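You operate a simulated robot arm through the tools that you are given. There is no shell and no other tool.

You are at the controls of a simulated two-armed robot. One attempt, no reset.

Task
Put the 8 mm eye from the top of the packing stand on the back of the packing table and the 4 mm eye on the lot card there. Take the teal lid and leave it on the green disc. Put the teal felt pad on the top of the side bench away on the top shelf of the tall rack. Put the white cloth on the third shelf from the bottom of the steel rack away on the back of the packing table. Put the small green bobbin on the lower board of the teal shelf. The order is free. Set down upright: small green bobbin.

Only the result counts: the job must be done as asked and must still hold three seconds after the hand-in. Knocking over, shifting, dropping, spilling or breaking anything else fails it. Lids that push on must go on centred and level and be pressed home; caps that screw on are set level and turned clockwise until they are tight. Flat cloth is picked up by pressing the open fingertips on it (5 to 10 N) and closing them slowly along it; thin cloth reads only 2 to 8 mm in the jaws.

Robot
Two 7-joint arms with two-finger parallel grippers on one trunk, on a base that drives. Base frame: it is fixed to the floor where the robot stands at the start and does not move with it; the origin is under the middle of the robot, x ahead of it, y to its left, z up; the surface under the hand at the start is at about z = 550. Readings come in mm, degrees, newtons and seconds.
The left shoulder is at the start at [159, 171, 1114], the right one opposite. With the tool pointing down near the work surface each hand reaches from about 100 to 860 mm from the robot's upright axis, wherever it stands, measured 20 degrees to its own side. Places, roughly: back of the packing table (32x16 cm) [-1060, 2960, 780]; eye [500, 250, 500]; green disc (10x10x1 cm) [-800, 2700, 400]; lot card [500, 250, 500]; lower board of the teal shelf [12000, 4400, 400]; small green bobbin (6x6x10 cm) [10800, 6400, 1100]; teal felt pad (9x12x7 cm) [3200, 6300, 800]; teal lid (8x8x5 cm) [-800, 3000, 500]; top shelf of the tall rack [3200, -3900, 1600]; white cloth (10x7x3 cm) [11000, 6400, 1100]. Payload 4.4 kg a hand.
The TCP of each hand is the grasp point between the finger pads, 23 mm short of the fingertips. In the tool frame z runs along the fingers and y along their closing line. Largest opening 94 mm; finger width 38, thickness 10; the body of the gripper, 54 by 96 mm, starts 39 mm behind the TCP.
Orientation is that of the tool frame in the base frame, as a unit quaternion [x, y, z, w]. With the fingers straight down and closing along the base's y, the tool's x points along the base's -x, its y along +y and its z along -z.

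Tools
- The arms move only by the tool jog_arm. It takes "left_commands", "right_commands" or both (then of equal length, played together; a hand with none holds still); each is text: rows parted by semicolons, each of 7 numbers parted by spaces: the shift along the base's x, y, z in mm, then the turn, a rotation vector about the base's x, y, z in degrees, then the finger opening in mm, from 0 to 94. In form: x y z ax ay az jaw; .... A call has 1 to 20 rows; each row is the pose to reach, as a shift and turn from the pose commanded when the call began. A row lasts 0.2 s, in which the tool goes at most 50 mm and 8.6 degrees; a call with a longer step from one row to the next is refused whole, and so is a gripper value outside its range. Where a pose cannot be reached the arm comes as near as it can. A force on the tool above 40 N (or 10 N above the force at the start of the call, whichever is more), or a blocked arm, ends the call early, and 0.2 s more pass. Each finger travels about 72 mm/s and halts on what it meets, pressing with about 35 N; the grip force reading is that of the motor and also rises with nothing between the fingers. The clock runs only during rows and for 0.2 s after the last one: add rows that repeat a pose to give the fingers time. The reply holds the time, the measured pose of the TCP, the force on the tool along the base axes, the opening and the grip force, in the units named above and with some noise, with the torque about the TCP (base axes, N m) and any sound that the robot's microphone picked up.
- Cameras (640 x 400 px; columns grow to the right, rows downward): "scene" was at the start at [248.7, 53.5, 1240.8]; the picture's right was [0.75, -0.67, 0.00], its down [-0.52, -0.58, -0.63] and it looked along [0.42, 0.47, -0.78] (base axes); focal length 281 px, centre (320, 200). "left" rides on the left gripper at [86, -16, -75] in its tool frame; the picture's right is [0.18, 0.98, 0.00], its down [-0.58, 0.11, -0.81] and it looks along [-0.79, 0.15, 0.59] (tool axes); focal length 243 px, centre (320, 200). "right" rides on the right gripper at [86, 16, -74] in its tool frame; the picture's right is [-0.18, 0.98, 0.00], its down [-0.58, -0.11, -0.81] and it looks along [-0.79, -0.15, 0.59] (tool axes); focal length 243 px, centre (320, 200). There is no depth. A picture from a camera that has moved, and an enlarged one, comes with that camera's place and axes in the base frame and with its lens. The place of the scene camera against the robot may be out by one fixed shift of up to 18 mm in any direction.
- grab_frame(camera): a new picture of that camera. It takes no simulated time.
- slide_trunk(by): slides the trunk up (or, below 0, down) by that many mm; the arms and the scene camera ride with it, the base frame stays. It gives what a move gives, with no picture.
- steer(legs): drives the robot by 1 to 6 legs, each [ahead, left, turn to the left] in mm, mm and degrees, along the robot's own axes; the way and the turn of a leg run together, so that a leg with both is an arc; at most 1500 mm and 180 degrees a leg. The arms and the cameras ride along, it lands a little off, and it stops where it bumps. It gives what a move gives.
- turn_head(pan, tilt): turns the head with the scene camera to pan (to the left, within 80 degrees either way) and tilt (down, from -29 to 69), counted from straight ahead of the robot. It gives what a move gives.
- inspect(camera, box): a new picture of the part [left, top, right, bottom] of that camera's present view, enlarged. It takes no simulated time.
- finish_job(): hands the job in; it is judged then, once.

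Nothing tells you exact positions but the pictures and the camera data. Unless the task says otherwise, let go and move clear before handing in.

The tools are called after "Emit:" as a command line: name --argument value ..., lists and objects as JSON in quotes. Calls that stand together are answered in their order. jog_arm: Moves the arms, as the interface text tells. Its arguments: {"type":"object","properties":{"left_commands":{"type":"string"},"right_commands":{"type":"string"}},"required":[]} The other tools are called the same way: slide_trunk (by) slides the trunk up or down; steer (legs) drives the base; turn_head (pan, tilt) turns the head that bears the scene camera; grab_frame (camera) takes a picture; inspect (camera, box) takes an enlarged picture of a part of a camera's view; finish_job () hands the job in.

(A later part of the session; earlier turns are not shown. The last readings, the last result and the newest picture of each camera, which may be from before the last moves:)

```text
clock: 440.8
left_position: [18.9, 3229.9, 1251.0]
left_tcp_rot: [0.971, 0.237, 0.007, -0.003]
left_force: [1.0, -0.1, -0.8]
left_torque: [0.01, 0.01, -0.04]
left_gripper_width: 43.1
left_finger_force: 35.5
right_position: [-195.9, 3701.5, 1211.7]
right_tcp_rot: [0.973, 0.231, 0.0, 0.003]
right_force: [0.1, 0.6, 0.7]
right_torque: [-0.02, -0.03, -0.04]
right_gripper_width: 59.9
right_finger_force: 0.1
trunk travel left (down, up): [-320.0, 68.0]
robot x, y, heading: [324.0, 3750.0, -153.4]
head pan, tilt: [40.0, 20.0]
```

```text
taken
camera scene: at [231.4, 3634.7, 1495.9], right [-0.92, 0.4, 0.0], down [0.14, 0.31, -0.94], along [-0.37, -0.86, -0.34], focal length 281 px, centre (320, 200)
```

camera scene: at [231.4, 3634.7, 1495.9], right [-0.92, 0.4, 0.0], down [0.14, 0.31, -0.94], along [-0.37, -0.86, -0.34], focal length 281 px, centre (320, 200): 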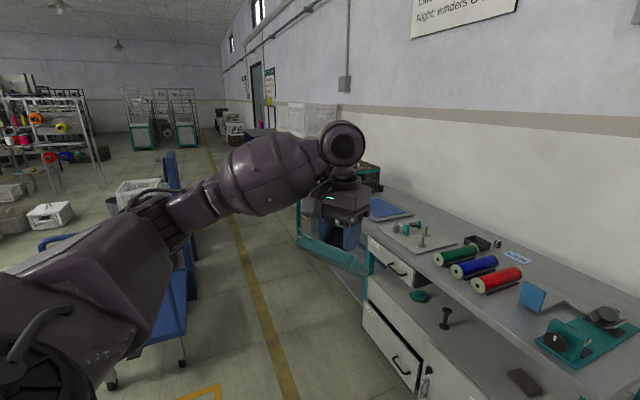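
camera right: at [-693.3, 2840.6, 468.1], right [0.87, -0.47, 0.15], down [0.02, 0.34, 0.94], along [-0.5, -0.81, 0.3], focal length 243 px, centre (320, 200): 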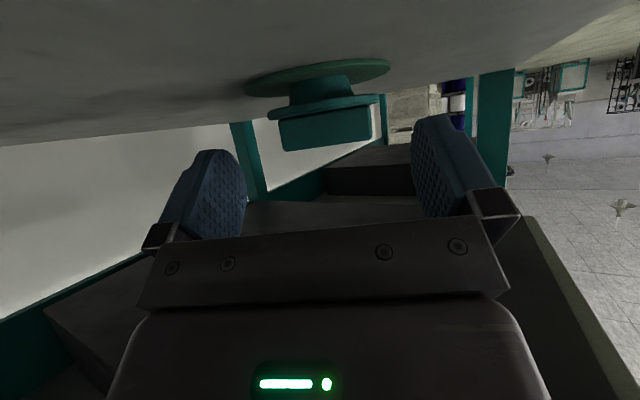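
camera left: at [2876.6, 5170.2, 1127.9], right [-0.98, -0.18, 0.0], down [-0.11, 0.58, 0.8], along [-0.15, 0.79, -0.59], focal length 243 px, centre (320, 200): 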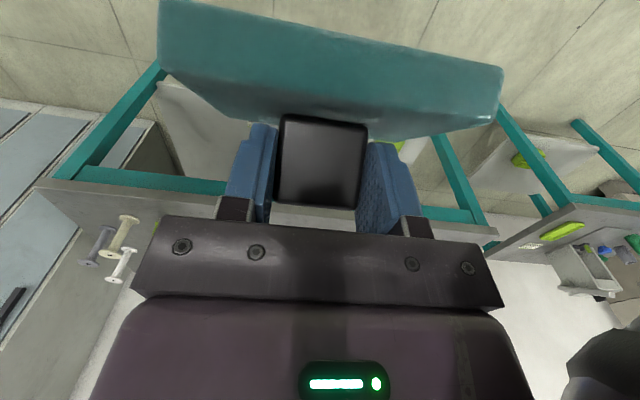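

The corridor beside the packing table lies ahead with the stacker on the left. I line up with it and drive south in stages.

Emit:
steer --legs '[[648, 458, 0], [0, 0, 63.4], [0, -160, 0]]'

Emit:
turn_head --pan 0 --tilt 20

Emit:
grab_frame --camera "scene"

```text
clock: 449.8
left_position: [127.9, 2554.7, 1250.3]
left_tcp_rot: [0.698, 0.716, 0.004, -0.006]
left_force: [-0.3, 0.2, -1.0]
left_torque: [0.0, -0.03, 0.0]
left_gripper_width: 43.2
left_finger_force: 35.2
right_position: [-388.0, 2565.3, 1212.7]
right_tcp_rot: [0.702, 0.712, 0.002, 0.002]
right_force: [-0.7, 0.4, -0.5]
right_torque: [0.0, -0.02, 0.01]
right_gripper_width: 59.9
right_finger_force: 0.0
trunk travel left (down, up): [-320.0, 68.0]
robot x, y, heading: [-205.8, 3050.6, -89.1]
head pan, tilt: [40.0, 20.0]
```

```text
clock: 450.8
left_position: [128.7, 2554.7, 1249.8]
left_tcp_rot: [0.697, 0.717, 0.005, -0.006]
left_force: [-0.1, 1.4, -0.2]
left_torque: [-0.02, -0.01, 0.01]
left_gripper_width: 43.4
left_finger_force: 34.7
right_position: [-388.4, 2565.9, 1211.9]
right_tcp_rot: [0.703, 0.712, 0.002, 0.003]
right_force: [-0.3, 0.5, 0.2]
right_torque: [0.0, 0.01, 0.02]
right_gripper_width: 60.0
right_finger_force: 0.0
trunk travel left (down, up): [-320.0, 68.0]
robot x, y, heading: [-209.9, 3057.5, -89.0]
head pan, tilt: [0.0, 20.0]
```

```text
taken
camera scene: at [-205.6, 2897.5, 1495.9], right [-1.0, -0.02, 0.0], down [-0.01, 0.34, -0.94], along [0.01, -0.94, -0.34], focal length 281 px, centre (320, 200)
```

scene: 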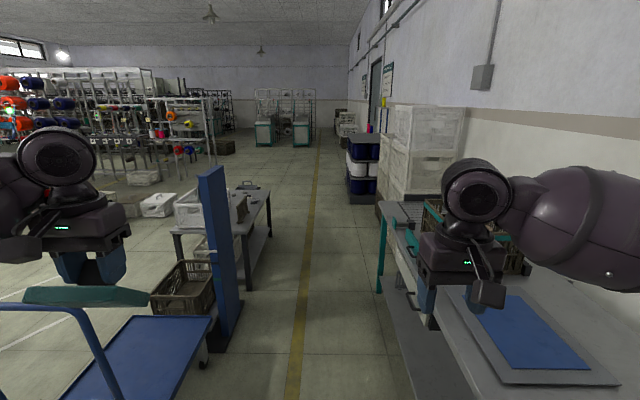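

The way south is free. I go on past the stacker and the packing stand.

Emit:
steer --legs '[[0, 0, -1], [1450, 0, 0], [1450, 0, 0], [1100, 0, 0]]'

Emit:
turn_head --pan 35 --tilt 10

Emit:
grab_frame --camera "scene"

Emit:
turn_head --pan -10 --tilt 10

Emit:
grab_frame --camera "scene"

```text
clock: 470.3
left_position: [145.4, -1424.8, 1248.7]
left_tcp_rot: [0.699, 0.715, 0.004, -0.006]
left_force: [0.1, -0.1, -0.4]
left_torque: [0.0, 0.01, 0.0]
left_gripper_width: 43.2
left_finger_force: 35.3
right_position: [-371.4, -1412.0, 1211.7]
right_tcp_rot: [0.703, 0.711, 0.002, 0.003]
right_force: [0.1, 0.2, 0.1]
right_torque: [0.05, 0.01, 0.01]
right_gripper_width: 59.9
right_finger_force: 0.0
trunk travel left (down, up): [-320.0, 68.0]
robot x, y, heading: [-187.1, -924.5, -89.3]
head pan, tilt: [0.0, 20.0]
```

```text
clock: 471.3
left_position: [145.8, -1425.4, 1249.8]
left_tcp_rot: [0.699, 0.715, 0.005, -0.006]
left_force: [-0.7, -0.3, -1.9]
left_torque: [-0.02, 0.01, 0.01]
left_gripper_width: 43.2
left_finger_force: 35.1
right_position: [-371.3, -1412.7, 1212.7]
right_tcp_rot: [0.704, 0.711, 0.002, 0.002]
right_force: [0.4, -0.4, 0.6]
right_torque: [-0.02, 0.01, 0.0]
right_gripper_width: 60.2
right_finger_force: 0.2
trunk travel left (down, up): [-320.0, 68.0]
robot x, y, heading: [-188.2, -924.6, -89.2]
head pan, tilt: [35.0, 10.0]
```

```text
taken
camera scene: at [-134.8, -1063.2, 1512.2], right [-0.81, -0.58, 0.0], down [-0.1, 0.14, -0.98], along [0.57, -0.8, -0.17], focal length 281 px, centre (320, 200)
```

scene: 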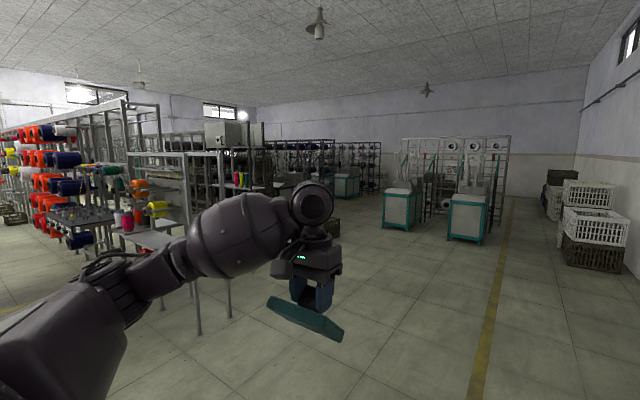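

```text
clock: 472.4
left_position: [145.4, -1424.6, 1248.9]
left_tcp_rot: [0.698, 0.716, 0.005, -0.007]
left_force: [0.5, 0.0, -0.3]
left_torque: [0.0, -0.02, 0.0]
left_gripper_width: 43.2
left_finger_force: 34.7
right_position: [-371.1, -1411.2, 1212.0]
right_tcp_rot: [0.703, 0.711, 0.002, 0.003]
right_force: [-0.3, 0.4, -0.3]
right_torque: [-0.05, -0.01, -0.02]
right_gripper_width: 60.0
right_finger_force: 0.1
trunk travel left (down, up): [-320.0, 68.0]
robot x, y, heading: [-189.2, -925.7, -89.5]
head pan, tilt: [-10.0, 10.0]
```

```text
taken
camera scene: at [-204.0, -1079.3, 1512.2], right [-0.99, 0.16, 0.0], down [0.03, 0.17, -0.98], along [-0.16, -0.97, -0.17], focal length 281 px, centre (320, 200)
```

scene: 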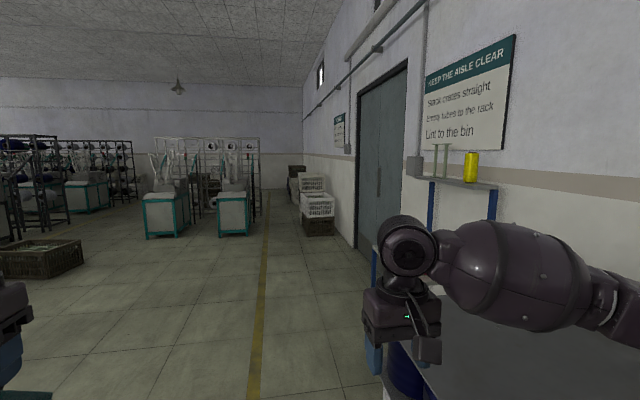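

The tall rack should be beyond the creel stand ahead on the left. I zoom in that direction.

Emit:
turn_head --pan 45 --tilt 8

Emit:
inspect --camera "scene" --box '[200, 90, 440, 240]'

Emit:
inspect --camera "scene" --box '[0, 80, 320, 280]'

```text
clock: 473.7
left_position: [144.9, -1424.6, 1250.0]
left_tcp_rot: [0.698, 0.716, 0.004, -0.006]
left_force: [-0.6, 0.4, -0.6]
left_torque: [0.0, 0.04, 0.0]
left_gripper_width: 43.3
left_finger_force: 34.9
right_position: [-370.8, -1411.6, 1211.9]
right_tcp_rot: [0.704, 0.71, 0.002, 0.004]
right_force: [0.2, 0.1, 0.4]
right_torque: [0.0, -0.01, 0.03]
right_gripper_width: 60.4
right_finger_force: 0.0
trunk travel left (down, up): [-320.0, 68.0]
robot x, y, heading: [-187.5, -929.8, -89.4]
head pan, tilt: [45.0, 8.0]
```

```text
2.67 times, centred on (320, 165) of scene
camera zoom: at [-122.8, -1052.4, 1515.4], right [-0.7, -0.71, 0.0], down [-0.1, 0.1, -0.99], along [0.71, -0.69, -0.14], focal length 750 px, centre (320, 293)
```

zoom: 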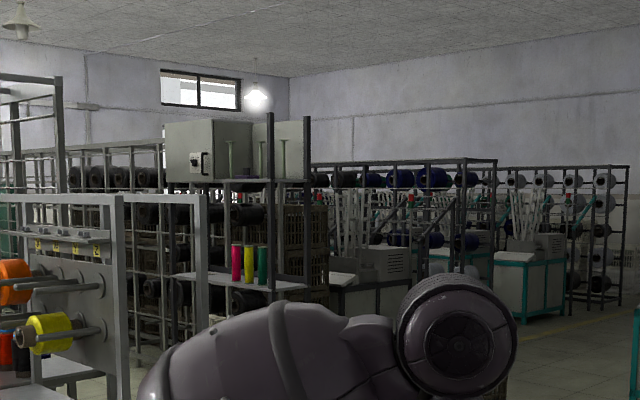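

```text
2.00 times, centred on (160, 180) of scene
camera zoom: at [-122.8, -1052.4, 1515.4], right [-0.7, -0.71, 0.0], down [-0.1, 0.1, -0.99], along [0.71, -0.69, -0.14], focal length 562 px, centre (640, 240)
```

zoom: 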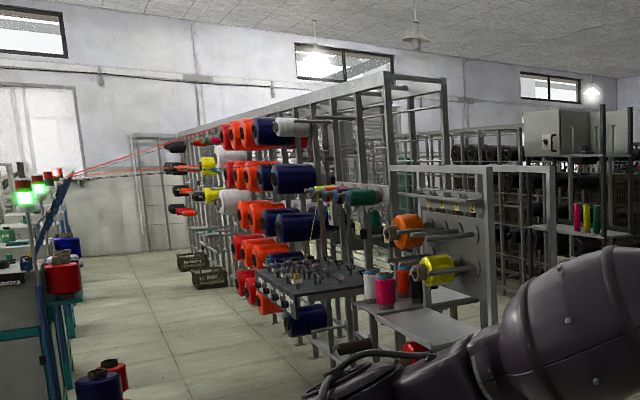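

The tall rack is the unit with dark posts beside the grey cabinet, its top shelf near z ≈ 1.53 m. I drive around the creel stand to approach it from the west.

Emit:
steer --legs '[[0, 0, 22.5], [1400, 0, 0], [1396, 0, 0]]'

Emit:
turn_head --pan 60 --tilt 8

Emit:
grab_frame --camera "scene"

Emit:
inspect --camera "scene" --box '[200, 60, 520, 260]'

```text
clock: 488.4
left_position: [1362.5, -3842.3, 1250.5]
left_tcp_rot: [0.55, 0.835, 0.003, -0.007]
left_force: [0.3, 0.4, 0.0]
left_torque: [0.0, -0.04, 0.03]
left_gripper_width: 43.2
left_finger_force: 35.0
right_position: [878.1, -4022.2, 1211.5]
right_tcp_rot: [0.556, 0.831, 0.002, 0.003]
right_force: [-0.3, 0.0, -0.1]
right_torque: [-0.02, -0.01, 0.0]
right_gripper_width: 60.1
right_finger_force: 0.1
trunk travel left (down, up): [-320.0, 68.0]
robot x, y, heading: [869.5, -3501.5, -67.3]
head pan, tilt: [45.0, 8.0]
```

```text
clock: 489.1
left_position: [1363.2, -3843.2, 1250.1]
left_tcp_rot: [0.551, 0.835, 0.003, -0.007]
left_force: [-0.6, 0.4, -0.4]
left_torque: [-0.01, -0.04, 0.0]
left_gripper_width: 43.5
left_finger_force: 34.8
right_position: [877.8, -4022.5, 1212.6]
right_tcp_rot: [0.556, 0.831, 0.003, 0.003]
right_force: [-0.5, -0.9, -0.3]
right_torque: [0.0, 0.0, 0.0]
right_gripper_width: 60.4
right_finger_force: 0.2
trunk travel left (down, up): [-320.0, 68.0]
robot x, y, heading: [865.5, -3503.6, -67.4]
head pan, tilt: [60.0, 8.0]
```

```text
taken
camera scene: at [980.8, -3572.6, 1515.5], right [-0.13, -0.99, 0.0], down [-0.14, 0.02, -0.99], along [0.98, -0.13, -0.14], focal length 281 px, centre (320, 200)
```

scene: 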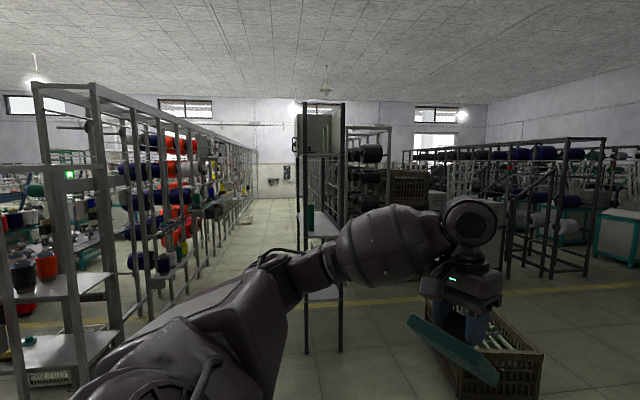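

```text
2.00 times, centred on (360, 160) of scene
camera zoom: at [980.8, -3572.6, 1515.5], right [-0.13, -0.99, 0.0], down [-0.14, 0.02, -0.99], along [0.98, -0.13, -0.14], focal length 562 px, centre (240, 280)
```

zoom: 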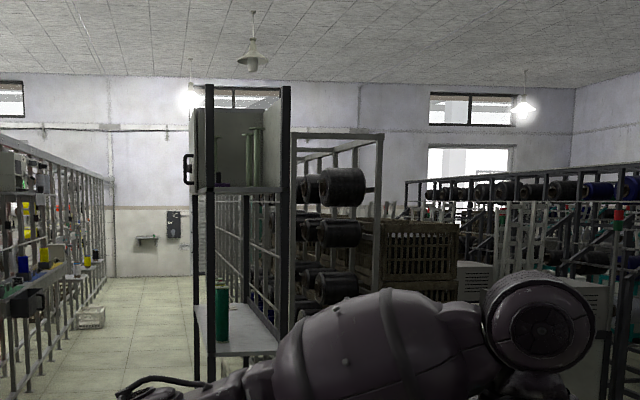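

The tall rack's narrow west end is straight ahead near x ≈ 3000, its posts at y ≈ -3722 and -4000. I drive up to that end, facing east.

Emit:
steer --legs '[[0, 0, 67.4], [1150, -356, 0]]'

Emit:
slide_trunk --by 66

Emit:
turn_head --pan 0 --tilt 5

Emit:
grab_frame --camera "scene"

Emit:
inspect --camera "scene" --box '[220, 60, 420, 260]'

```text
clock: 498.2
left_position: [2519.1, -3516.8, 1249.4]
left_tcp_rot: [-0.013, 1.0, -0.001, -0.008]
left_force: [0.3, 0.2, -1.3]
left_torque: [0.0, 0.0, -0.04]
left_gripper_width: 43.1
left_finger_force: 34.9
right_position: [2503.8, -4033.1, 1212.2]
right_tcp_rot: [-0.006, 1.0, 0.003, 0.001]
right_force: [-0.4, -0.4, -0.5]
right_torque: [0.0, 0.0, -0.03]
right_gripper_width: 60.2
right_finger_force: 0.0
trunk travel left (down, up): [-320.0, 68.0]
robot x, y, heading: [2018.6, -3856.1, 0.4]
head pan, tilt: [60.0, 8.0]
```

```text
clock: 499.2
left_position: [2518.2, -3516.7, 1316.8]
left_tcp_rot: [-0.013, 1.0, -0.001, -0.008]
left_force: [0.7, 0.5, -0.4]
left_torque: [-0.04, 0.01, -0.01]
left_gripper_width: 43.3
left_finger_force: 35.0
right_position: [2505.1, -4033.6, 1277.5]
right_tcp_rot: [-0.006, 1.0, 0.004, 0.001]
right_force: [0.1, 0.4, -0.2]
right_torque: [0.04, -0.01, 0.02]
right_gripper_width: 60.1
right_finger_force: 0.0
trunk travel left (down, up): [-386.0, 2.0]
robot x, y, heading: [2021.2, -3851.7, 0.5]
head pan, tilt: [60.0, 8.0]
```

```text
clock: 500.5
left_position: [2517.9, -3515.8, 1316.2]
left_tcp_rot: [-0.013, 1.0, -0.001, -0.008]
left_force: [1.0, 0.6, -0.8]
left_torque: [-0.03, -0.03, 0.02]
left_gripper_width: 43.0
left_finger_force: 35.0
right_position: [2503.9, -4033.5, 1277.5]
right_tcp_rot: [-0.005, 1.0, 0.004, 0.0]
right_force: [0.5, 0.6, 0.8]
right_torque: [-0.02, 0.02, -0.02]
right_gripper_width: 60.1
right_finger_force: 0.0
trunk travel left (down, up): [-386.0, 2.0]
robot x, y, heading: [2018.2, -3850.3, 0.7]
head pan, tilt: [0.0, 5.0]
```

```text
taken
camera scene: at [2166.5, -3851.8, 1585.9], right [0.01, -1.0, 0.0], down [-0.09, 0.0, -1.0], along [1.0, 0.01, -0.09], focal length 281 px, centre (320, 200)
```

scene: 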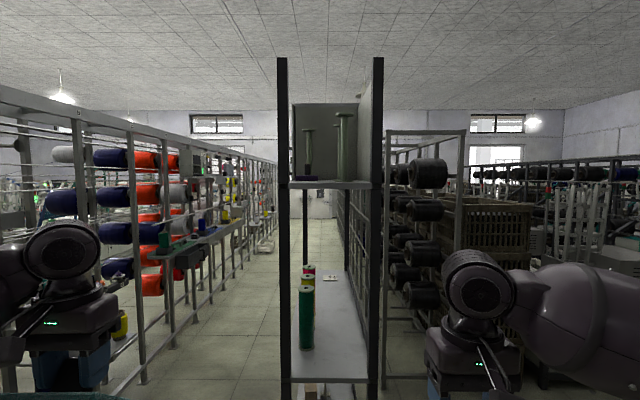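

```text
2.00 times, centred on (320, 160) of scene
camera zoom: at [2166.5, -3851.8, 1585.9], right [0.01, -1.0, 0.0], down [-0.09, 0.0, -1.0], along [1.0, 0.01, -0.09], focal length 562 px, centre (320, 280)
```

zoom: 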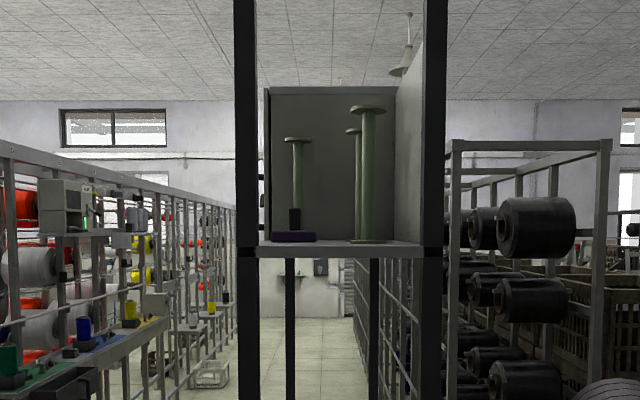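

The top shelf (z ≈ 1548) is free at this west end; a purple pad and tall spools stand farther back. I pitch the left tool forward again so the teal pad comes level.

Emit:
jog_arm --left_commands "30 -25 5 0 -6 0 25; 60 -50 10 0 -12 0 25; 90 -75 15 0 -18 0 25; 120 -100 20 0 -24 0 25; 150 -125 20 0 -30 0 25; 180 -150 20 0 -36 0 25; 210 -175 20 0 -42 0 25; 240 -200 20 0 -45 0 25; 270 -225 20 0 -45 0 25; 270 -225 20 0 -45 0 25"

Emit:
grab_frame --camera "scene"

Emit:
grab_frame --camera "left"

```text
clock: 502.7
left_position: [2788.1, -3739.3, 1335.8]
left_tcp_rot: [-0.011, 0.927, -0.005, 0.376]
left_force: [-0.3, -0.3, -0.3]
left_torque: [0.01, -0.02, -0.01]
left_gripper_width: 43.3
left_finger_force: 34.8
right_position: [2505.4, -4031.4, 1278.8]
right_tcp_rot: [-0.006, 1.0, 0.003, 0.001]
right_force: [0.4, -0.2, 1.1]
right_torque: [-0.05, 0.02, 0.0]
right_gripper_width: 59.9
right_finger_force: 0.1
trunk travel left (down, up): [-386.0, 2.0]
robot x, y, heading: [2020.1, -3850.2, 0.6]
head pan, tilt: [0.0, 5.0]
```

```text
taken
camera scene: at [2165.9, -3850.6, 1585.9], right [0.01, -1.0, 0.0], down [-0.09, 0.0, -1.0], along [1.0, 0.01, -0.09], focal length 281 px, centre (320, 200)
```

scene: 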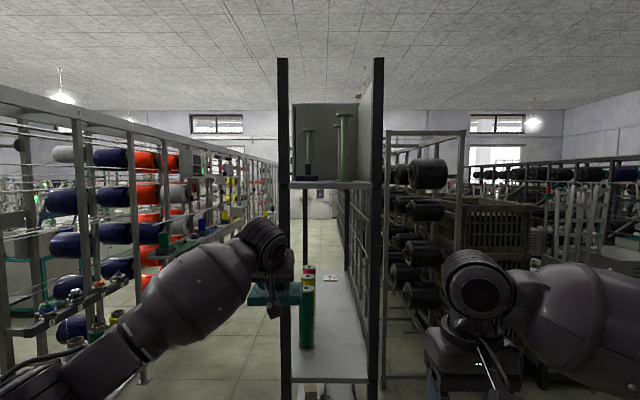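

```text
taken
camera left: at [2674.0, -3756.7, 1328.9], right [-0.15, 0.98, -0.15], down [-0.15, 0.12, 0.98], along [0.98, 0.17, 0.13], focal length 243 px, centre (320, 200)
```

left: 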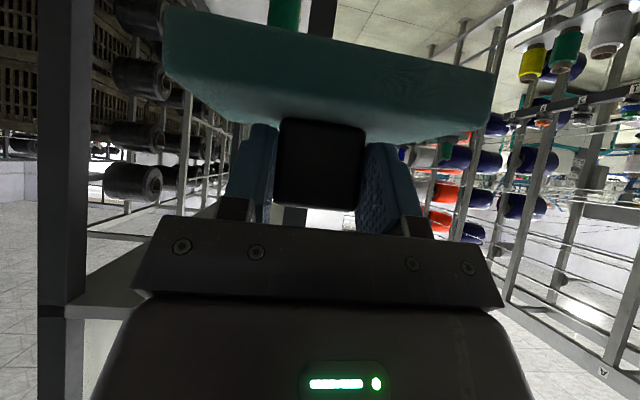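

The pad is level again. I raise the hand above the shelf height.

Emit:
jog_arm --left_commands "0 -5 40 0 0 0 25; 0 -10 80 0 0 0 25; 0 -15 120 0 0 0 25; 0 -20 160 0 0 0 25; 0 -25 200 0 0 0 25; -10 -30 240 0 0 0 25; -20 -35 280 0 0 0 25; -30 -40 310 0 0 0 25; -30 -40 310 0 0 0 25"

Emit:
grab_frame --camera "scene"

Emit:
grab_frame --camera "left"

```text
clock: 504.7
left_position: [2758.3, -3781.0, 1643.2]
left_tcp_rot: [-0.011, 0.927, -0.005, 0.374]
left_force: [0.0, -0.2, -0.3]
left_torque: [0.03, 0.0, 0.04]
left_gripper_width: 43.3
left_finger_force: 35.2
right_position: [2507.0, -4032.1, 1279.6]
right_tcp_rot: [-0.006, 1.0, 0.003, 0.001]
right_force: [0.3, 0.0, 0.0]
right_torque: [-0.01, 0.01, 0.02]
right_gripper_width: 59.8
right_finger_force: 0.1
trunk travel left (down, up): [-386.0, 2.0]
robot x, y, heading: [2019.6, -3852.9, 0.8]
head pan, tilt: [0.0, 5.0]
```

```text
taken
camera scene: at [2167.3, -3851.6, 1585.8], right [0.01, -1.0, 0.0], down [-0.09, 0.0, -1.0], along [1.0, 0.01, -0.09], focal length 281 px, centre (320, 200)
```

scene: 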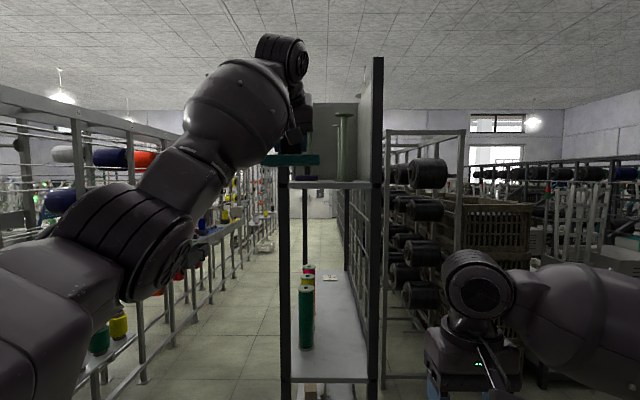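

```text
taken
camera left: at [2644.4, -3799.3, 1635.8], right [-0.15, 0.98, -0.15], down [-0.14, 0.12, 0.98], along [0.98, 0.17, 0.12], focal length 243 px, centre (320, 200)
```

left: 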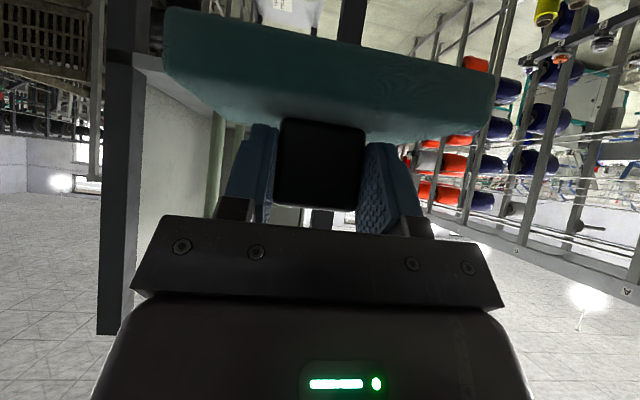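

The hand is up at 1643 with the pad about 40 mm above shelf level. I strafe right to centre it between the posts.

Emit:
steer --legs '[[0, -92, -0.7]]'

Emit:
grab_frame --camera "scene"

Emit:
grab_frame --camera "left"

```text
clock: 506.2
left_position: [2758.7, -3881.1, 1643.0]
left_tcp_rot: [-0.004, 0.927, -0.008, 0.376]
left_force: [0.2, 0.5, -0.8]
left_torque: [0.0, 0.01, 0.0]
left_gripper_width: 43.3
left_finger_force: 34.6
right_position: [2503.9, -4130.0, 1279.6]
right_tcp_rot: [0.001, 1.0, 0.003, 0.002]
right_force: [0.0, 0.2, 0.0]
right_torque: [0.04, 0.02, -0.02]
right_gripper_width: 59.7
right_finger_force: 0.1
trunk travel left (down, up): [-386.0, 2.0]
robot x, y, heading: [2018.9, -3942.2, -0.2]
head pan, tilt: [0.0, 5.0]
```

```text
taken
camera scene: at [2167.0, -3944.7, 1585.9], right [0.0, -1.0, 0.0], down [-0.09, 0.0, -1.0], along [1.0, 0.0, -0.09], focal length 281 px, centre (320, 200)
```

scene: 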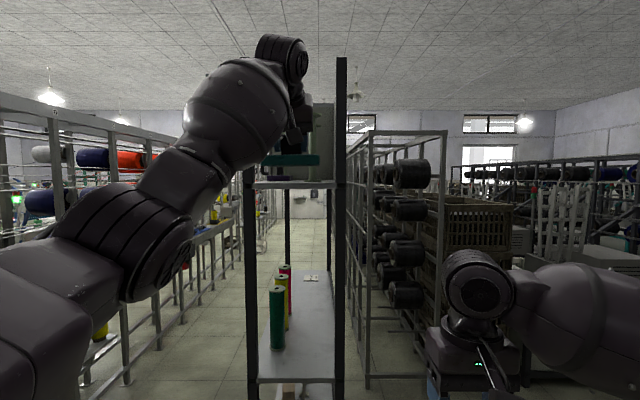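

```text
taken
camera left: at [2644.7, -3898.0, 1636.0], right [-0.14, 0.98, -0.15], down [-0.14, 0.13, 0.98], along [0.98, 0.15, 0.12], focal length 243 px, centre (320, 200)
```

left: 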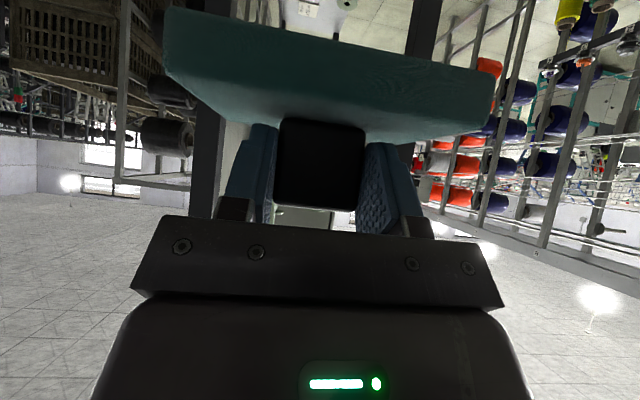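

Centred between the posts. I drive forward 220 mm and check.

Emit:
steer --legs '[[220, 0, 0.2]]'

Emit:
grab_frame --camera "scene"

Emit:
grab_frame --camera "left"

```text
clock: 507.9
left_position: [2976.7, -3882.2, 1644.2]
left_tcp_rot: [-0.004, 0.927, -0.008, 0.375]
left_force: [0.5, -0.6, -1.0]
left_torque: [0.0, 0.0, 0.0]
left_gripper_width: 43.2
left_finger_force: 34.9
right_position: [2720.7, -4130.9, 1277.8]
right_tcp_rot: [0.0, 1.0, 0.003, 0.0]
right_force: [1.1, 0.8, 0.5]
right_torque: [-0.02, 0.01, -0.01]
right_gripper_width: 60.1
right_finger_force: 0.0
trunk travel left (down, up): [-386.0, 2.0]
robot x, y, heading: [2233.7, -3941.3, -0.0]
head pan, tilt: [0.0, 5.0]
```

```text
taken
camera scene: at [2385.5, -3944.9, 1585.9], right [0.0, -1.0, 0.0], down [-0.09, 0.0, -1.0], along [1.0, 0.0, -0.09], focal length 281 px, centre (320, 200)
```

scene: 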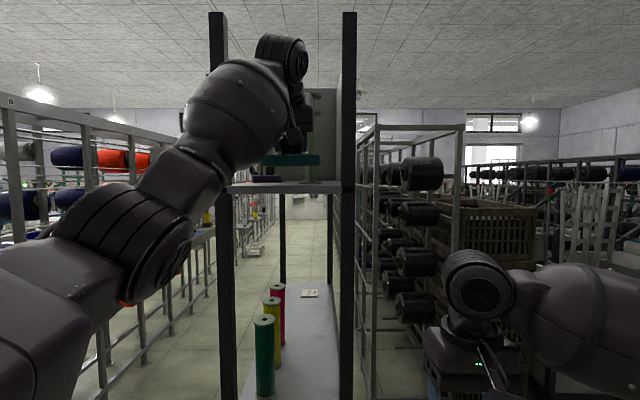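

```text
taken
camera left: at [2863.1, -3898.6, 1636.0], right [-0.14, 0.98, -0.15], down [-0.14, 0.13, 0.98], along [0.98, 0.15, 0.12], focal length 243 px, centre (320, 200)
```

left: 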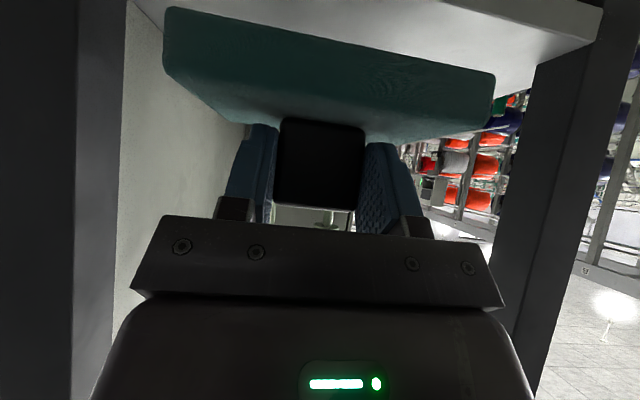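

Everything is clear. I go in another 135 mm.

Emit:
steer --legs '[[135, 0, 0]]'

Emit:
grab_frame --camera "left"

Emit:
grab_frame --camera "scene"

```text
clock: 509.2
left_position: [3111.5, -3882.6, 1643.9]
left_tcp_rot: [-0.005, 0.927, -0.008, 0.376]
left_force: [0.1, -1.1, 0.2]
left_torque: [0.02, 0.01, 0.02]
left_gripper_width: 43.2
left_finger_force: 34.8
right_position: [2854.9, -4130.4, 1277.8]
right_tcp_rot: [0.001, 1.0, 0.003, 0.001]
right_force: [-0.9, 0.8, -0.6]
right_torque: [0.04, 0.03, -0.02]
right_gripper_width: 60.2
right_finger_force: 0.0
trunk travel left (down, up): [-386.0, 2.0]
robot x, y, heading: [2371.7, -3939.4, -0.2]
head pan, tilt: [0.0, 5.0]
```

```text
taken
camera left: at [2997.3, -3898.7, 1636.3], right [-0.14, 0.98, -0.15], down [-0.14, 0.13, 0.98], along [0.98, 0.15, 0.12], focal length 243 px, centre (320, 200)
```

left: 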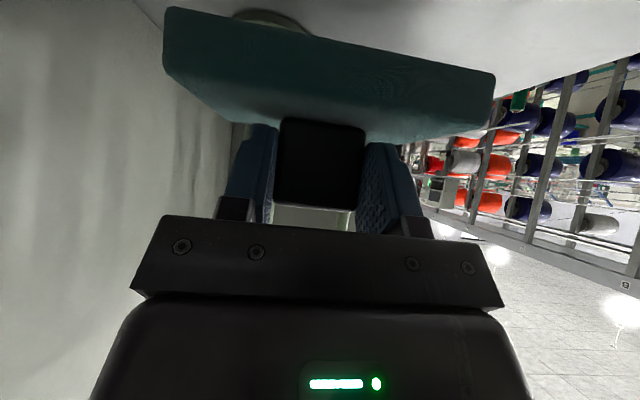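

```text
taken
camera scene: at [2519.7, -3945.2, 1585.9], right [0.0, -1.0, 0.0], down [-0.09, 0.0, -1.0], along [1.0, 0.0, -0.09], focal length 281 px, centre (320, 200)
```

scene: 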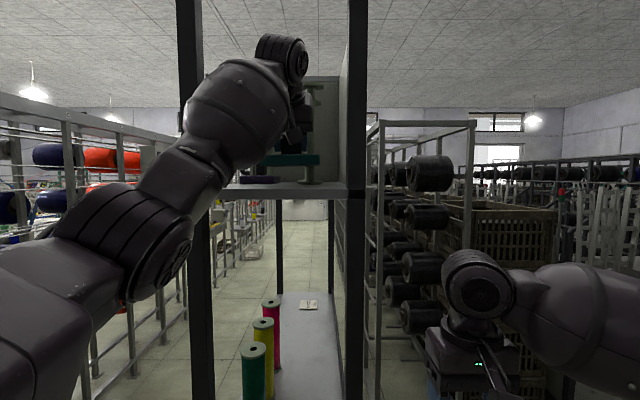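

A spool's foot seems to stand right where I meant to put the pad. I back out a little and look at what is on the shelf before setting anything down.

Emit:
inspect --camera "scene" --box '[220, 70, 380, 210]'

Emit:
inspect --camera "left" --box '[140, 0, 540, 150]'

Emit:
steer --legs '[[-330, 0, 0]]'

Emit:
inspect --camera "scene" --box '[200, 60, 400, 220]'

```text
2.86 times, centred on (300, 140) of scene
camera zoom: at [2519.7, -3945.2, 1585.9], right [0.0, -1.0, 0.0], down [-0.09, 0.0, -1.0], along [1.0, 0.0, -0.09], focal length 804 px, centre (377, 371)
```

zoom: 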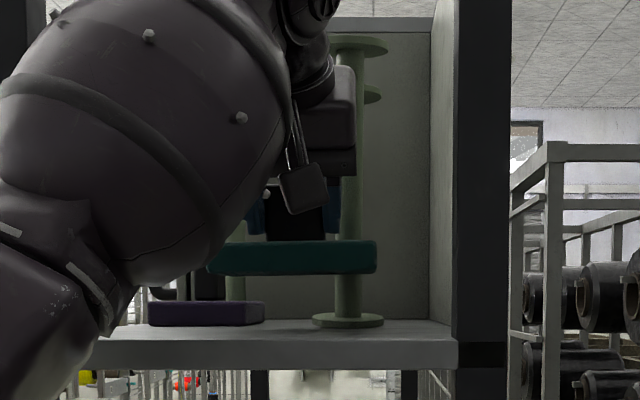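

```text
1.60 times, centred on (340, 75) of left
camera zoom: at [2997.3, -3898.7, 1636.3], right [-0.14, 0.98, -0.15], down [-0.14, 0.13, 0.98], along [0.98, 0.15, 0.12], focal length 388 px, centre (288, 400)
```

zoom: 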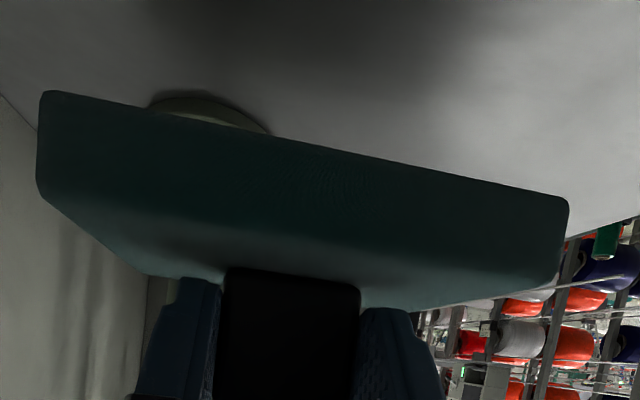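

```text
clock: 511.4
left_position: [2768.6, -3882.4, 1643.3]
left_tcp_rot: [-0.004, 0.927, -0.008, 0.376]
left_force: [0.3, -0.5, -0.4]
left_torque: [0.02, 0.01, 0.03]
left_gripper_width: 43.2
left_finger_force: 35.2
right_position: [2513.1, -4130.1, 1278.7]
right_tcp_rot: [0.002, 1.0, 0.004, 0.0]
right_force: [-0.8, -0.3, 0.3]
right_torque: [0.01, -0.02, 0.01]
right_gripper_width: 60.1
right_finger_force: 0.1
trunk travel left (down, up): [-386.0, 2.0]
robot x, y, heading: [2029.0, -3937.6, -0.1]
head pan, tilt: [0.0, 5.0]
```

```text
2.50 times, centred on (300, 140) of scene
camera zoom: at [2177.4, -3944.4, 1585.9], right [0.0, -1.0, 0.0], down [-0.09, 0.0, -1.0], along [1.0, 0.0, -0.09], focal length 703 px, centre (370, 350)
```

zoom: 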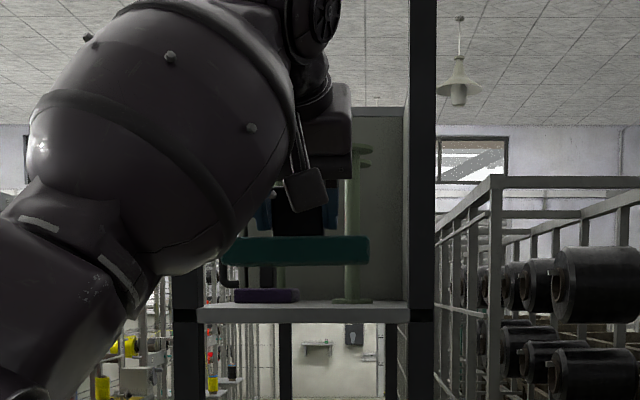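

To see the shelf surface properly, I raise the free right hand above shelf height and bring its camera in front of the opening.

Emit:
jog_arm --right_commands "0 0 45 0 0 0 60; 0 0 90 0 0 0 60; 0 0 135 0 0 0 60; 0 0 180 0 0 0 60; 0 0 225 0 0 0 60; 0 0 270 0 0 0 60; 0 0 315 0 0 0 60; 0 0 360 0 0 0 60; 0 0 400 0 0 0 60; 0 0 400 0 0 0 60"

Emit:
steer --legs '[[0, 240, 0], [330, 0, 0]]'

Emit:
grab_frame --camera "right"

Emit:
grab_frame --camera "scene"

```text
clock: 513.6
left_position: [2770.5, -3884.4, 1642.7]
left_tcp_rot: [-0.004, 0.927, -0.007, 0.376]
left_force: [1.1, -0.5, -0.1]
left_torque: [0.01, 0.0, -0.02]
left_gripper_width: 43.4
left_finger_force: 35.3
right_position: [2513.8, -4131.5, 1676.3]
right_tcp_rot: [0.001, 1.0, 0.004, 0.002]
right_force: [0.1, 0.2, 0.5]
right_torque: [0.02, 0.01, 0.0]
right_gripper_width: 60.0
right_finger_force: 0.0
trunk travel left (down, up): [-386.0, 2.0]
robot x, y, heading: [2025.4, -3938.7, -0.3]
head pan, tilt: [0.0, 5.0]
```

```text
clock: 518.1
left_position: [3093.4, -3635.1, 1643.6]
left_tcp_rot: [-0.007, 0.927, -0.006, 0.375]
left_force: [0.6, 0.9, -1.6]
left_torque: [-0.03, 0.0, 0.01]
left_gripper_width: 43.4
left_finger_force: 34.9
right_position: [2840.1, -3884.6, 1677.5]
right_tcp_rot: [-0.001, 1.0, 0.003, 0.002]
right_force: [0.5, -0.4, 0.8]
right_torque: [-0.02, -0.01, -0.02]
right_gripper_width: 59.9
right_finger_force: 0.1
trunk travel left (down, up): [-386.0, 2.0]
robot x, y, heading: [2354.7, -3696.7, 0.4]
head pan, tilt: [0.0, 5.0]
```

```text
taken
camera right: at [2753.4, -3868.4, 1751.6], right [0.18, 0.98, 0.01], down [0.58, -0.11, 0.81], along [0.79, -0.14, -0.59], focal length 243 px, centre (320, 200)
```

right: 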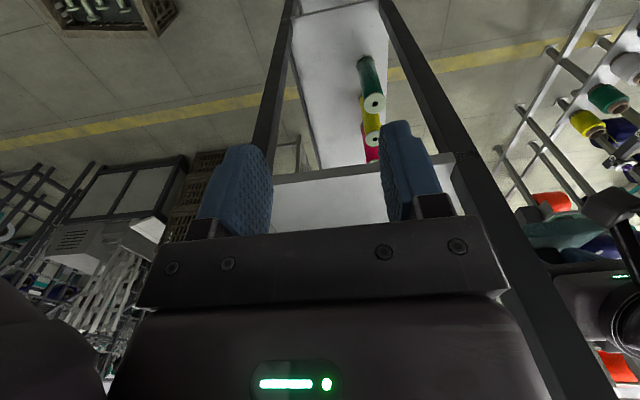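

```text
taken
camera scene: at [2503.2, -3700.1, 1585.9], right [0.0, -1.0, 0.0], down [-0.09, 0.0, -1.0], along [1.0, 0.0, -0.09], focal length 281 px, centre (320, 200)
```

scene: 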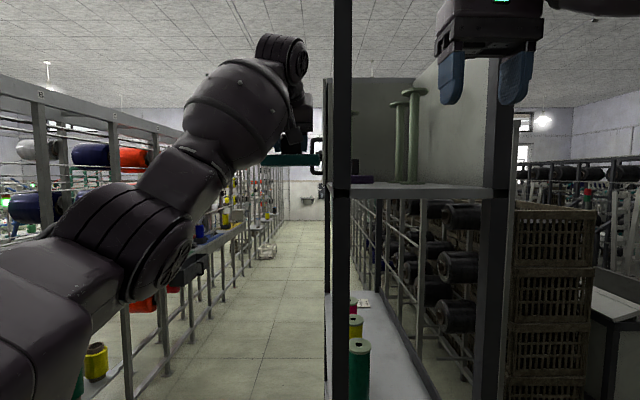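

The shelf's front edge is at x ≈ 2970. To look deeper onto the shelf I tilt the right hand forward and advance it a little.

Emit:
jog_arm --right_commands "15 0 -5 0 -5 0 60; 30 0 -10 0 -10 0 60; 45 0 -10 0 -15 0 60; 60 0 -10 0 -20 0 60; 75 0 -10 0 -25 0 60; 90 0 -10 0 -28 0 60; 90 0 -10 0 -28 0 60"

Emit:
grab_frame --camera "right"

Emit:
inspect --camera "right" --box '[200, 60, 440, 240]'

```text
clock: 519.7
left_position: [3093.7, -3635.2, 1644.0]
left_tcp_rot: [-0.007, 0.927, -0.007, 0.376]
left_force: [-1.2, 0.7, -1.2]
left_torque: [0.01, -0.03, 0.0]
left_gripper_width: 43.3
left_finger_force: 34.5
right_position: [2930.2, -3883.2, 1669.2]
right_tcp_rot: [-0.003, 0.97, 0.003, 0.243]
right_force: [-0.5, 0.0, 0.1]
right_torque: [0.03, -0.04, 0.02]
right_gripper_width: 59.8
right_finger_force: 0.0
trunk travel left (down, up): [-386.0, 2.0]
robot x, y, heading: [2350.8, -3696.9, 0.3]
head pan, tilt: [0.0, 5.0]
```

```text
taken
camera right: at [2818.7, -3868.5, 1693.3], right [0.16, 0.98, 0.09], down [0.13, -0.11, 0.98], along [0.98, -0.14, -0.15], focal length 243 px, centre (320, 200)
```

right: 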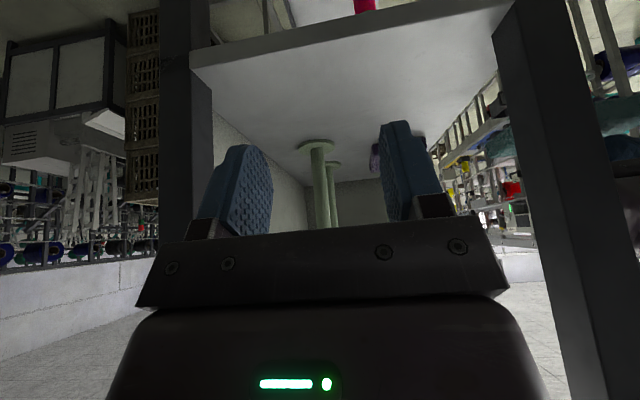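

```text
2.22 times, centred on (320, 150) of right
camera zoom: at [2818.7, -3868.5, 1693.3], right [0.16, 0.98, 0.09], down [0.13, -0.11, 0.98], along [0.98, -0.14, -0.15], focal length 539 px, centre (320, 311)
```

zoom: 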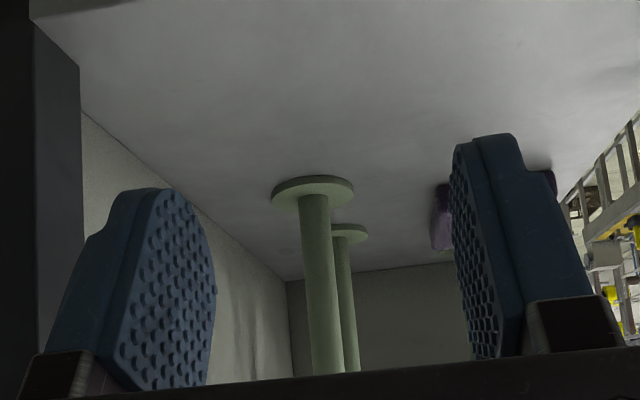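

Now I can see it: the nearest spool's foot is at (3180, -3921), and the shelf is free from its front edge at x ≈ 2978 up to about 3150. I'll set the pad with its centre near x = 3060; first I back out and put the right hand away.

Emit:
steer --legs '[[-340, 0, 0]]'

Emit:
jog_arm --right_commands "-20 0 -20 0 7 0 60; -40 0 -50 0 14 0 60; -60 0 -90 0 21 0 60; -80 0 -135 0 28 0 60; -90 0 -180 0 28 0 60; -90 0 -225 0 28 0 60; -90 0 -270 0 28 0 60; -90 0 -315 0 28 0 60; -90 0 -360 0 28 0 60; -90 0 -390 0 28 0 60"

Emit:
steer --legs '[[0, -240, -0.3]]'

Emit:
grab_frame --camera "left"

```text
clock: 521.9
left_position: [2760.9, -3637.7, 1642.6]
left_tcp_rot: [-0.004, 0.927, -0.009, 0.375]
left_force: [-0.1, 0.4, -0.7]
left_torque: [-0.02, 0.02, -0.01]
left_gripper_width: 43.0
left_finger_force: 34.9
right_position: [2595.8, -3886.6, 1667.2]
right_tcp_rot: [0.0, 0.97, 0.002, 0.243]
right_force: [0.0, -0.5, 0.2]
right_torque: [0.02, 0.01, 0.03]
right_gripper_width: 60.2
right_finger_force: 0.1
trunk travel left (down, up): [-386.0, 2.0]
robot x, y, heading: [2018.5, -3695.0, -0.1]
head pan, tilt: [0.0, 5.0]
```

```text
clock: 524.1
left_position: [2760.0, -3638.5, 1642.0]
left_tcp_rot: [-0.003, 0.927, -0.009, 0.376]
left_force: [1.0, -0.4, 0.6]
left_torque: [0.0, 0.04, 0.01]
left_gripper_width: 43.3
left_finger_force: 35.2
right_position: [2503.3, -3887.8, 1277.9]
right_tcp_rot: [0.0, 1.0, 0.003, 0.001]
right_force: [-0.1, 0.6, 0.0]
right_torque: [-0.03, -0.02, -0.03]
right_gripper_width: 59.9
right_finger_force: 0.0
trunk travel left (down, up): [-386.0, 2.0]
robot x, y, heading: [2022.1, -3696.8, -0.6]
head pan, tilt: [0.0, 5.0]
```

```text
clock: 526.8
left_position: [2758.6, -3882.7, 1643.1]
left_tcp_rot: [-0.001, 0.927, -0.01, 0.375]
left_force: [-0.1, -0.4, -1.6]
left_torque: [-0.01, -0.05, 0.02]
left_gripper_width: 43.4
left_finger_force: 34.4
right_position: [2501.3, -4130.6, 1279.2]
right_tcp_rot: [0.006, 1.0, 0.003, 0.001]
right_force: [1.1, -0.5, -0.8]
right_torque: [0.03, 0.02, -0.03]
right_gripper_width: 60.0
right_finger_force: 0.0
trunk travel left (down, up): [-386.0, 2.0]
robot x, y, heading: [2018.0, -3935.9, -0.9]
head pan, tilt: [0.0, 5.0]
```

```text
taken
camera left: at [2645.1, -3897.5, 1636.2], right [-0.13, 0.98, -0.15], down [-0.14, 0.13, 0.98], along [0.98, 0.14, 0.12], focal length 243 px, centre (320, 200)
```

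left: 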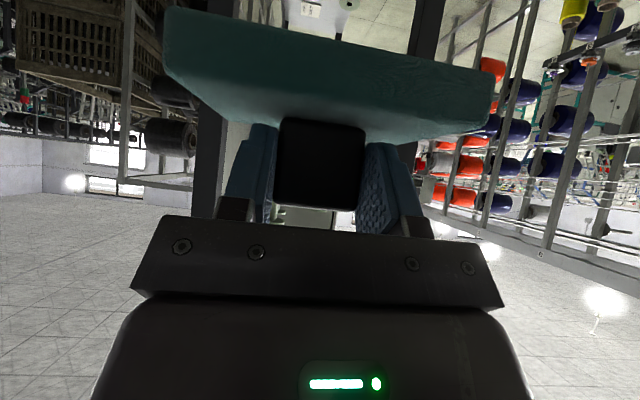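

Emit:
steer --legs '[[288, 0, 0.8]]'

Emit:
grab_frame --camera "left"

Emit:
inspect --camera "scene" --box '[180, 60, 400, 220]'

```text
clock: 528.8
left_position: [3045.7, -3873.0, 1643.3]
left_tcp_rot: [-0.007, 0.927, -0.008, 0.375]
left_force: [1.0, -0.7, -0.3]
left_torque: [-0.01, 0.02, -0.02]
left_gripper_width: 43.2
left_finger_force: 35.3
right_position: [2790.4, -4124.9, 1277.7]
right_tcp_rot: [-0.001, 1.0, 0.002, 0.001]
right_force: [0.0, -0.5, 1.2]
right_torque: [0.0, -0.01, 0.03]
right_gripper_width: 60.1
right_finger_force: 0.1
trunk travel left (down, up): [-386.0, 2.0]
robot x, y, heading: [2305.7, -3935.4, 0.2]
head pan, tilt: [0.0, 5.0]
```

```text
taken
camera left: at [2932.3, -3889.9, 1636.1], right [-0.14, 0.98, -0.15], down [-0.14, 0.13, 0.98], along [0.98, 0.16, 0.12], focal length 243 px, centre (320, 200)
```

left: 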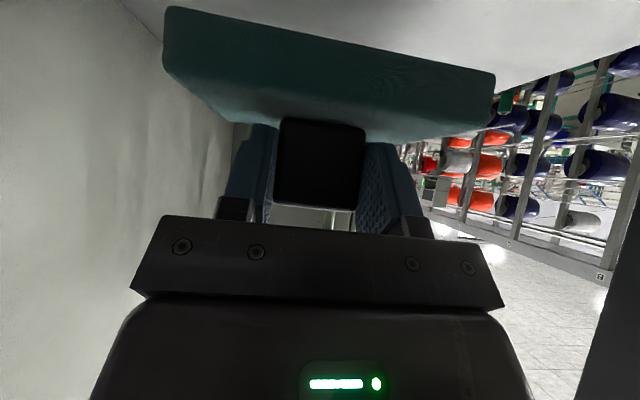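

```text
2.50 times, centred on (290, 140) of scene
camera zoom: at [2454.9, -3938.7, 1585.8], right [0.0, -1.0, 0.0], down [-0.09, 0.0, -1.0], along [1.0, 0.0, -0.09], focal length 703 px, centre (395, 350)
```

zoom: 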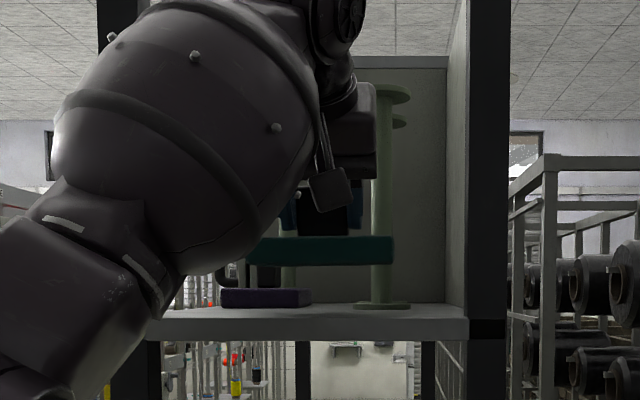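

The pad is over the free strip. I lower it gently until it touches.

Emit:
jog_arm --left_commands "0 0 -10 0 0 0 25; 0 0 -20 0 0 0 25; 0 0 -28 0 0 0 25; 0 0 -32 0 0 0 25; 0 0 -34 0 0 0 25; 0 0 -34 0 0 0 25"

Emit:
grab_frame --camera "left"

```text
clock: 530.2
left_position: [3046.0, -3873.1, 1609.7]
left_tcp_rot: [-0.007, 0.927, -0.007, 0.376]
left_force: [0.1, -0.1, -1.7]
left_torque: [0.0, 0.01, 0.01]
left_gripper_width: 43.3
left_finger_force: 35.4
right_position: [2790.3, -4126.0, 1278.1]
right_tcp_rot: [-0.001, 1.0, 0.001, 0.001]
right_force: [-0.9, -0.3, 0.7]
right_torque: [0.0, -0.01, -0.01]
right_gripper_width: 60.2
right_finger_force: 0.1
trunk travel left (down, up): [-386.0, 2.0]
robot x, y, heading: [2304.1, -3936.0, -0.1]
head pan, tilt: [0.0, 5.0]
```

```text
taken
camera left: at [2931.5, -3889.5, 1602.3], right [-0.14, 0.98, -0.15], down [-0.15, 0.13, 0.98], along [0.98, 0.16, 0.12], focal length 243 px, centre (320, 200)
```

left: 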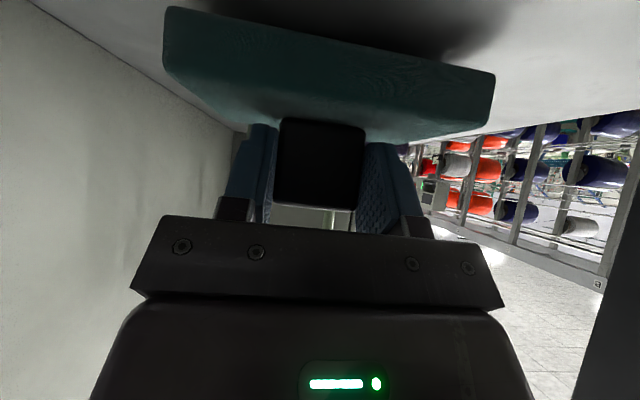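

Emit:
jog_arm --left_commands "0 0 -2 0 0 0 25; 0 0 -4 0 0 0 25; 0 0 -6 0 0 0 25; 0 0 -6 0 0 0 25"

Emit:
inspect --camera "scene" --box '[220, 130, 360, 210]'

```text
clock: 531.2
left_position: [3047.0, -3872.9, 1603.2]
left_tcp_rot: [-0.007, 0.927, -0.007, 0.375]
left_force: [-0.3, -0.3, -0.5]
left_torque: [-0.02, 0.04, -0.03]
left_gripper_width: 43.4
left_finger_force: 35.2
right_position: [2789.8, -4123.5, 1278.1]
right_tcp_rot: [-0.002, 1.0, 0.002, 0.001]
right_force: [0.6, 0.4, 0.2]
right_torque: [-0.03, 0.02, -0.03]
right_gripper_width: 60.1
right_finger_force: 0.0
trunk travel left (down, up): [-386.0, 2.0]
robot x, y, heading: [2304.6, -3937.9, 0.3]
head pan, tilt: [0.0, 5.0]
```

```text
4.57 times, centred on (290, 170) of scene
camera zoom: at [2454.4, -3938.6, 1585.9], right [0.0, -1.0, 0.0], down [-0.09, 0.0, -1.0], along [1.0, 0.0, -0.09], focal length 1286 px, centre (457, 337)
```

zoom: 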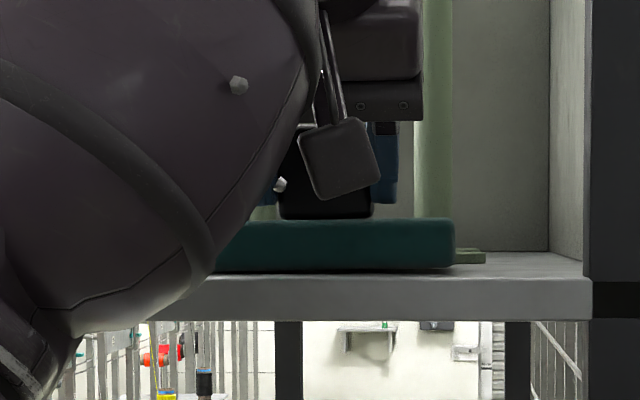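

The pad is within a couple of millimetres of the shelf. I continue in tiny steps.

Emit:
jog_arm --left_commands "0 0 -1 0 0 0 25; 0 0 -2 0 0 0 25; 0 0 -3 0 0 0 25; 0 0 -4 0 0 0 25; 0 0 -4 0 0 0 25"

Emit:
inspect --camera "scene" --box '[220, 130, 360, 210]'

```text
clock: 532.4
left_position: [3043.9, -3873.0, 1601.8]
left_tcp_rot: [-0.007, 0.926, -0.007, 0.378]
left_force: [6.5, -0.9, 21.5]
left_torque: [1.26, 0.26, -0.36]
left_gripper_width: 43.5
left_finger_force: 35.3
right_position: [2790.5, -4125.0, 1278.5]
right_tcp_rot: [-0.002, 1.0, 0.003, 0.002]
right_force: [0.6, 0.7, 0.5]
right_torque: [-0.02, -0.01, -0.02]
right_gripper_width: 60.1
right_finger_force: 0.1
trunk travel left (down, up): [-386.0, 2.0]
robot x, y, heading: [2304.3, -3936.8, 0.1]
head pan, tilt: [0.0, 5.0]
```

```text
4.57 times, centred on (290, 170) of scene
camera zoom: at [2453.5, -3939.3, 1586.1], right [0.0, -1.0, 0.0], down [-0.09, 0.0, -1.0], along [1.0, 0.0, -0.09], focal length 1286 px, centre (457, 337)
```

zoom: 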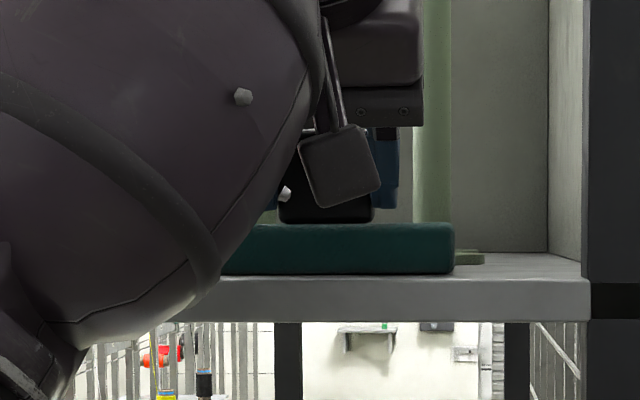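

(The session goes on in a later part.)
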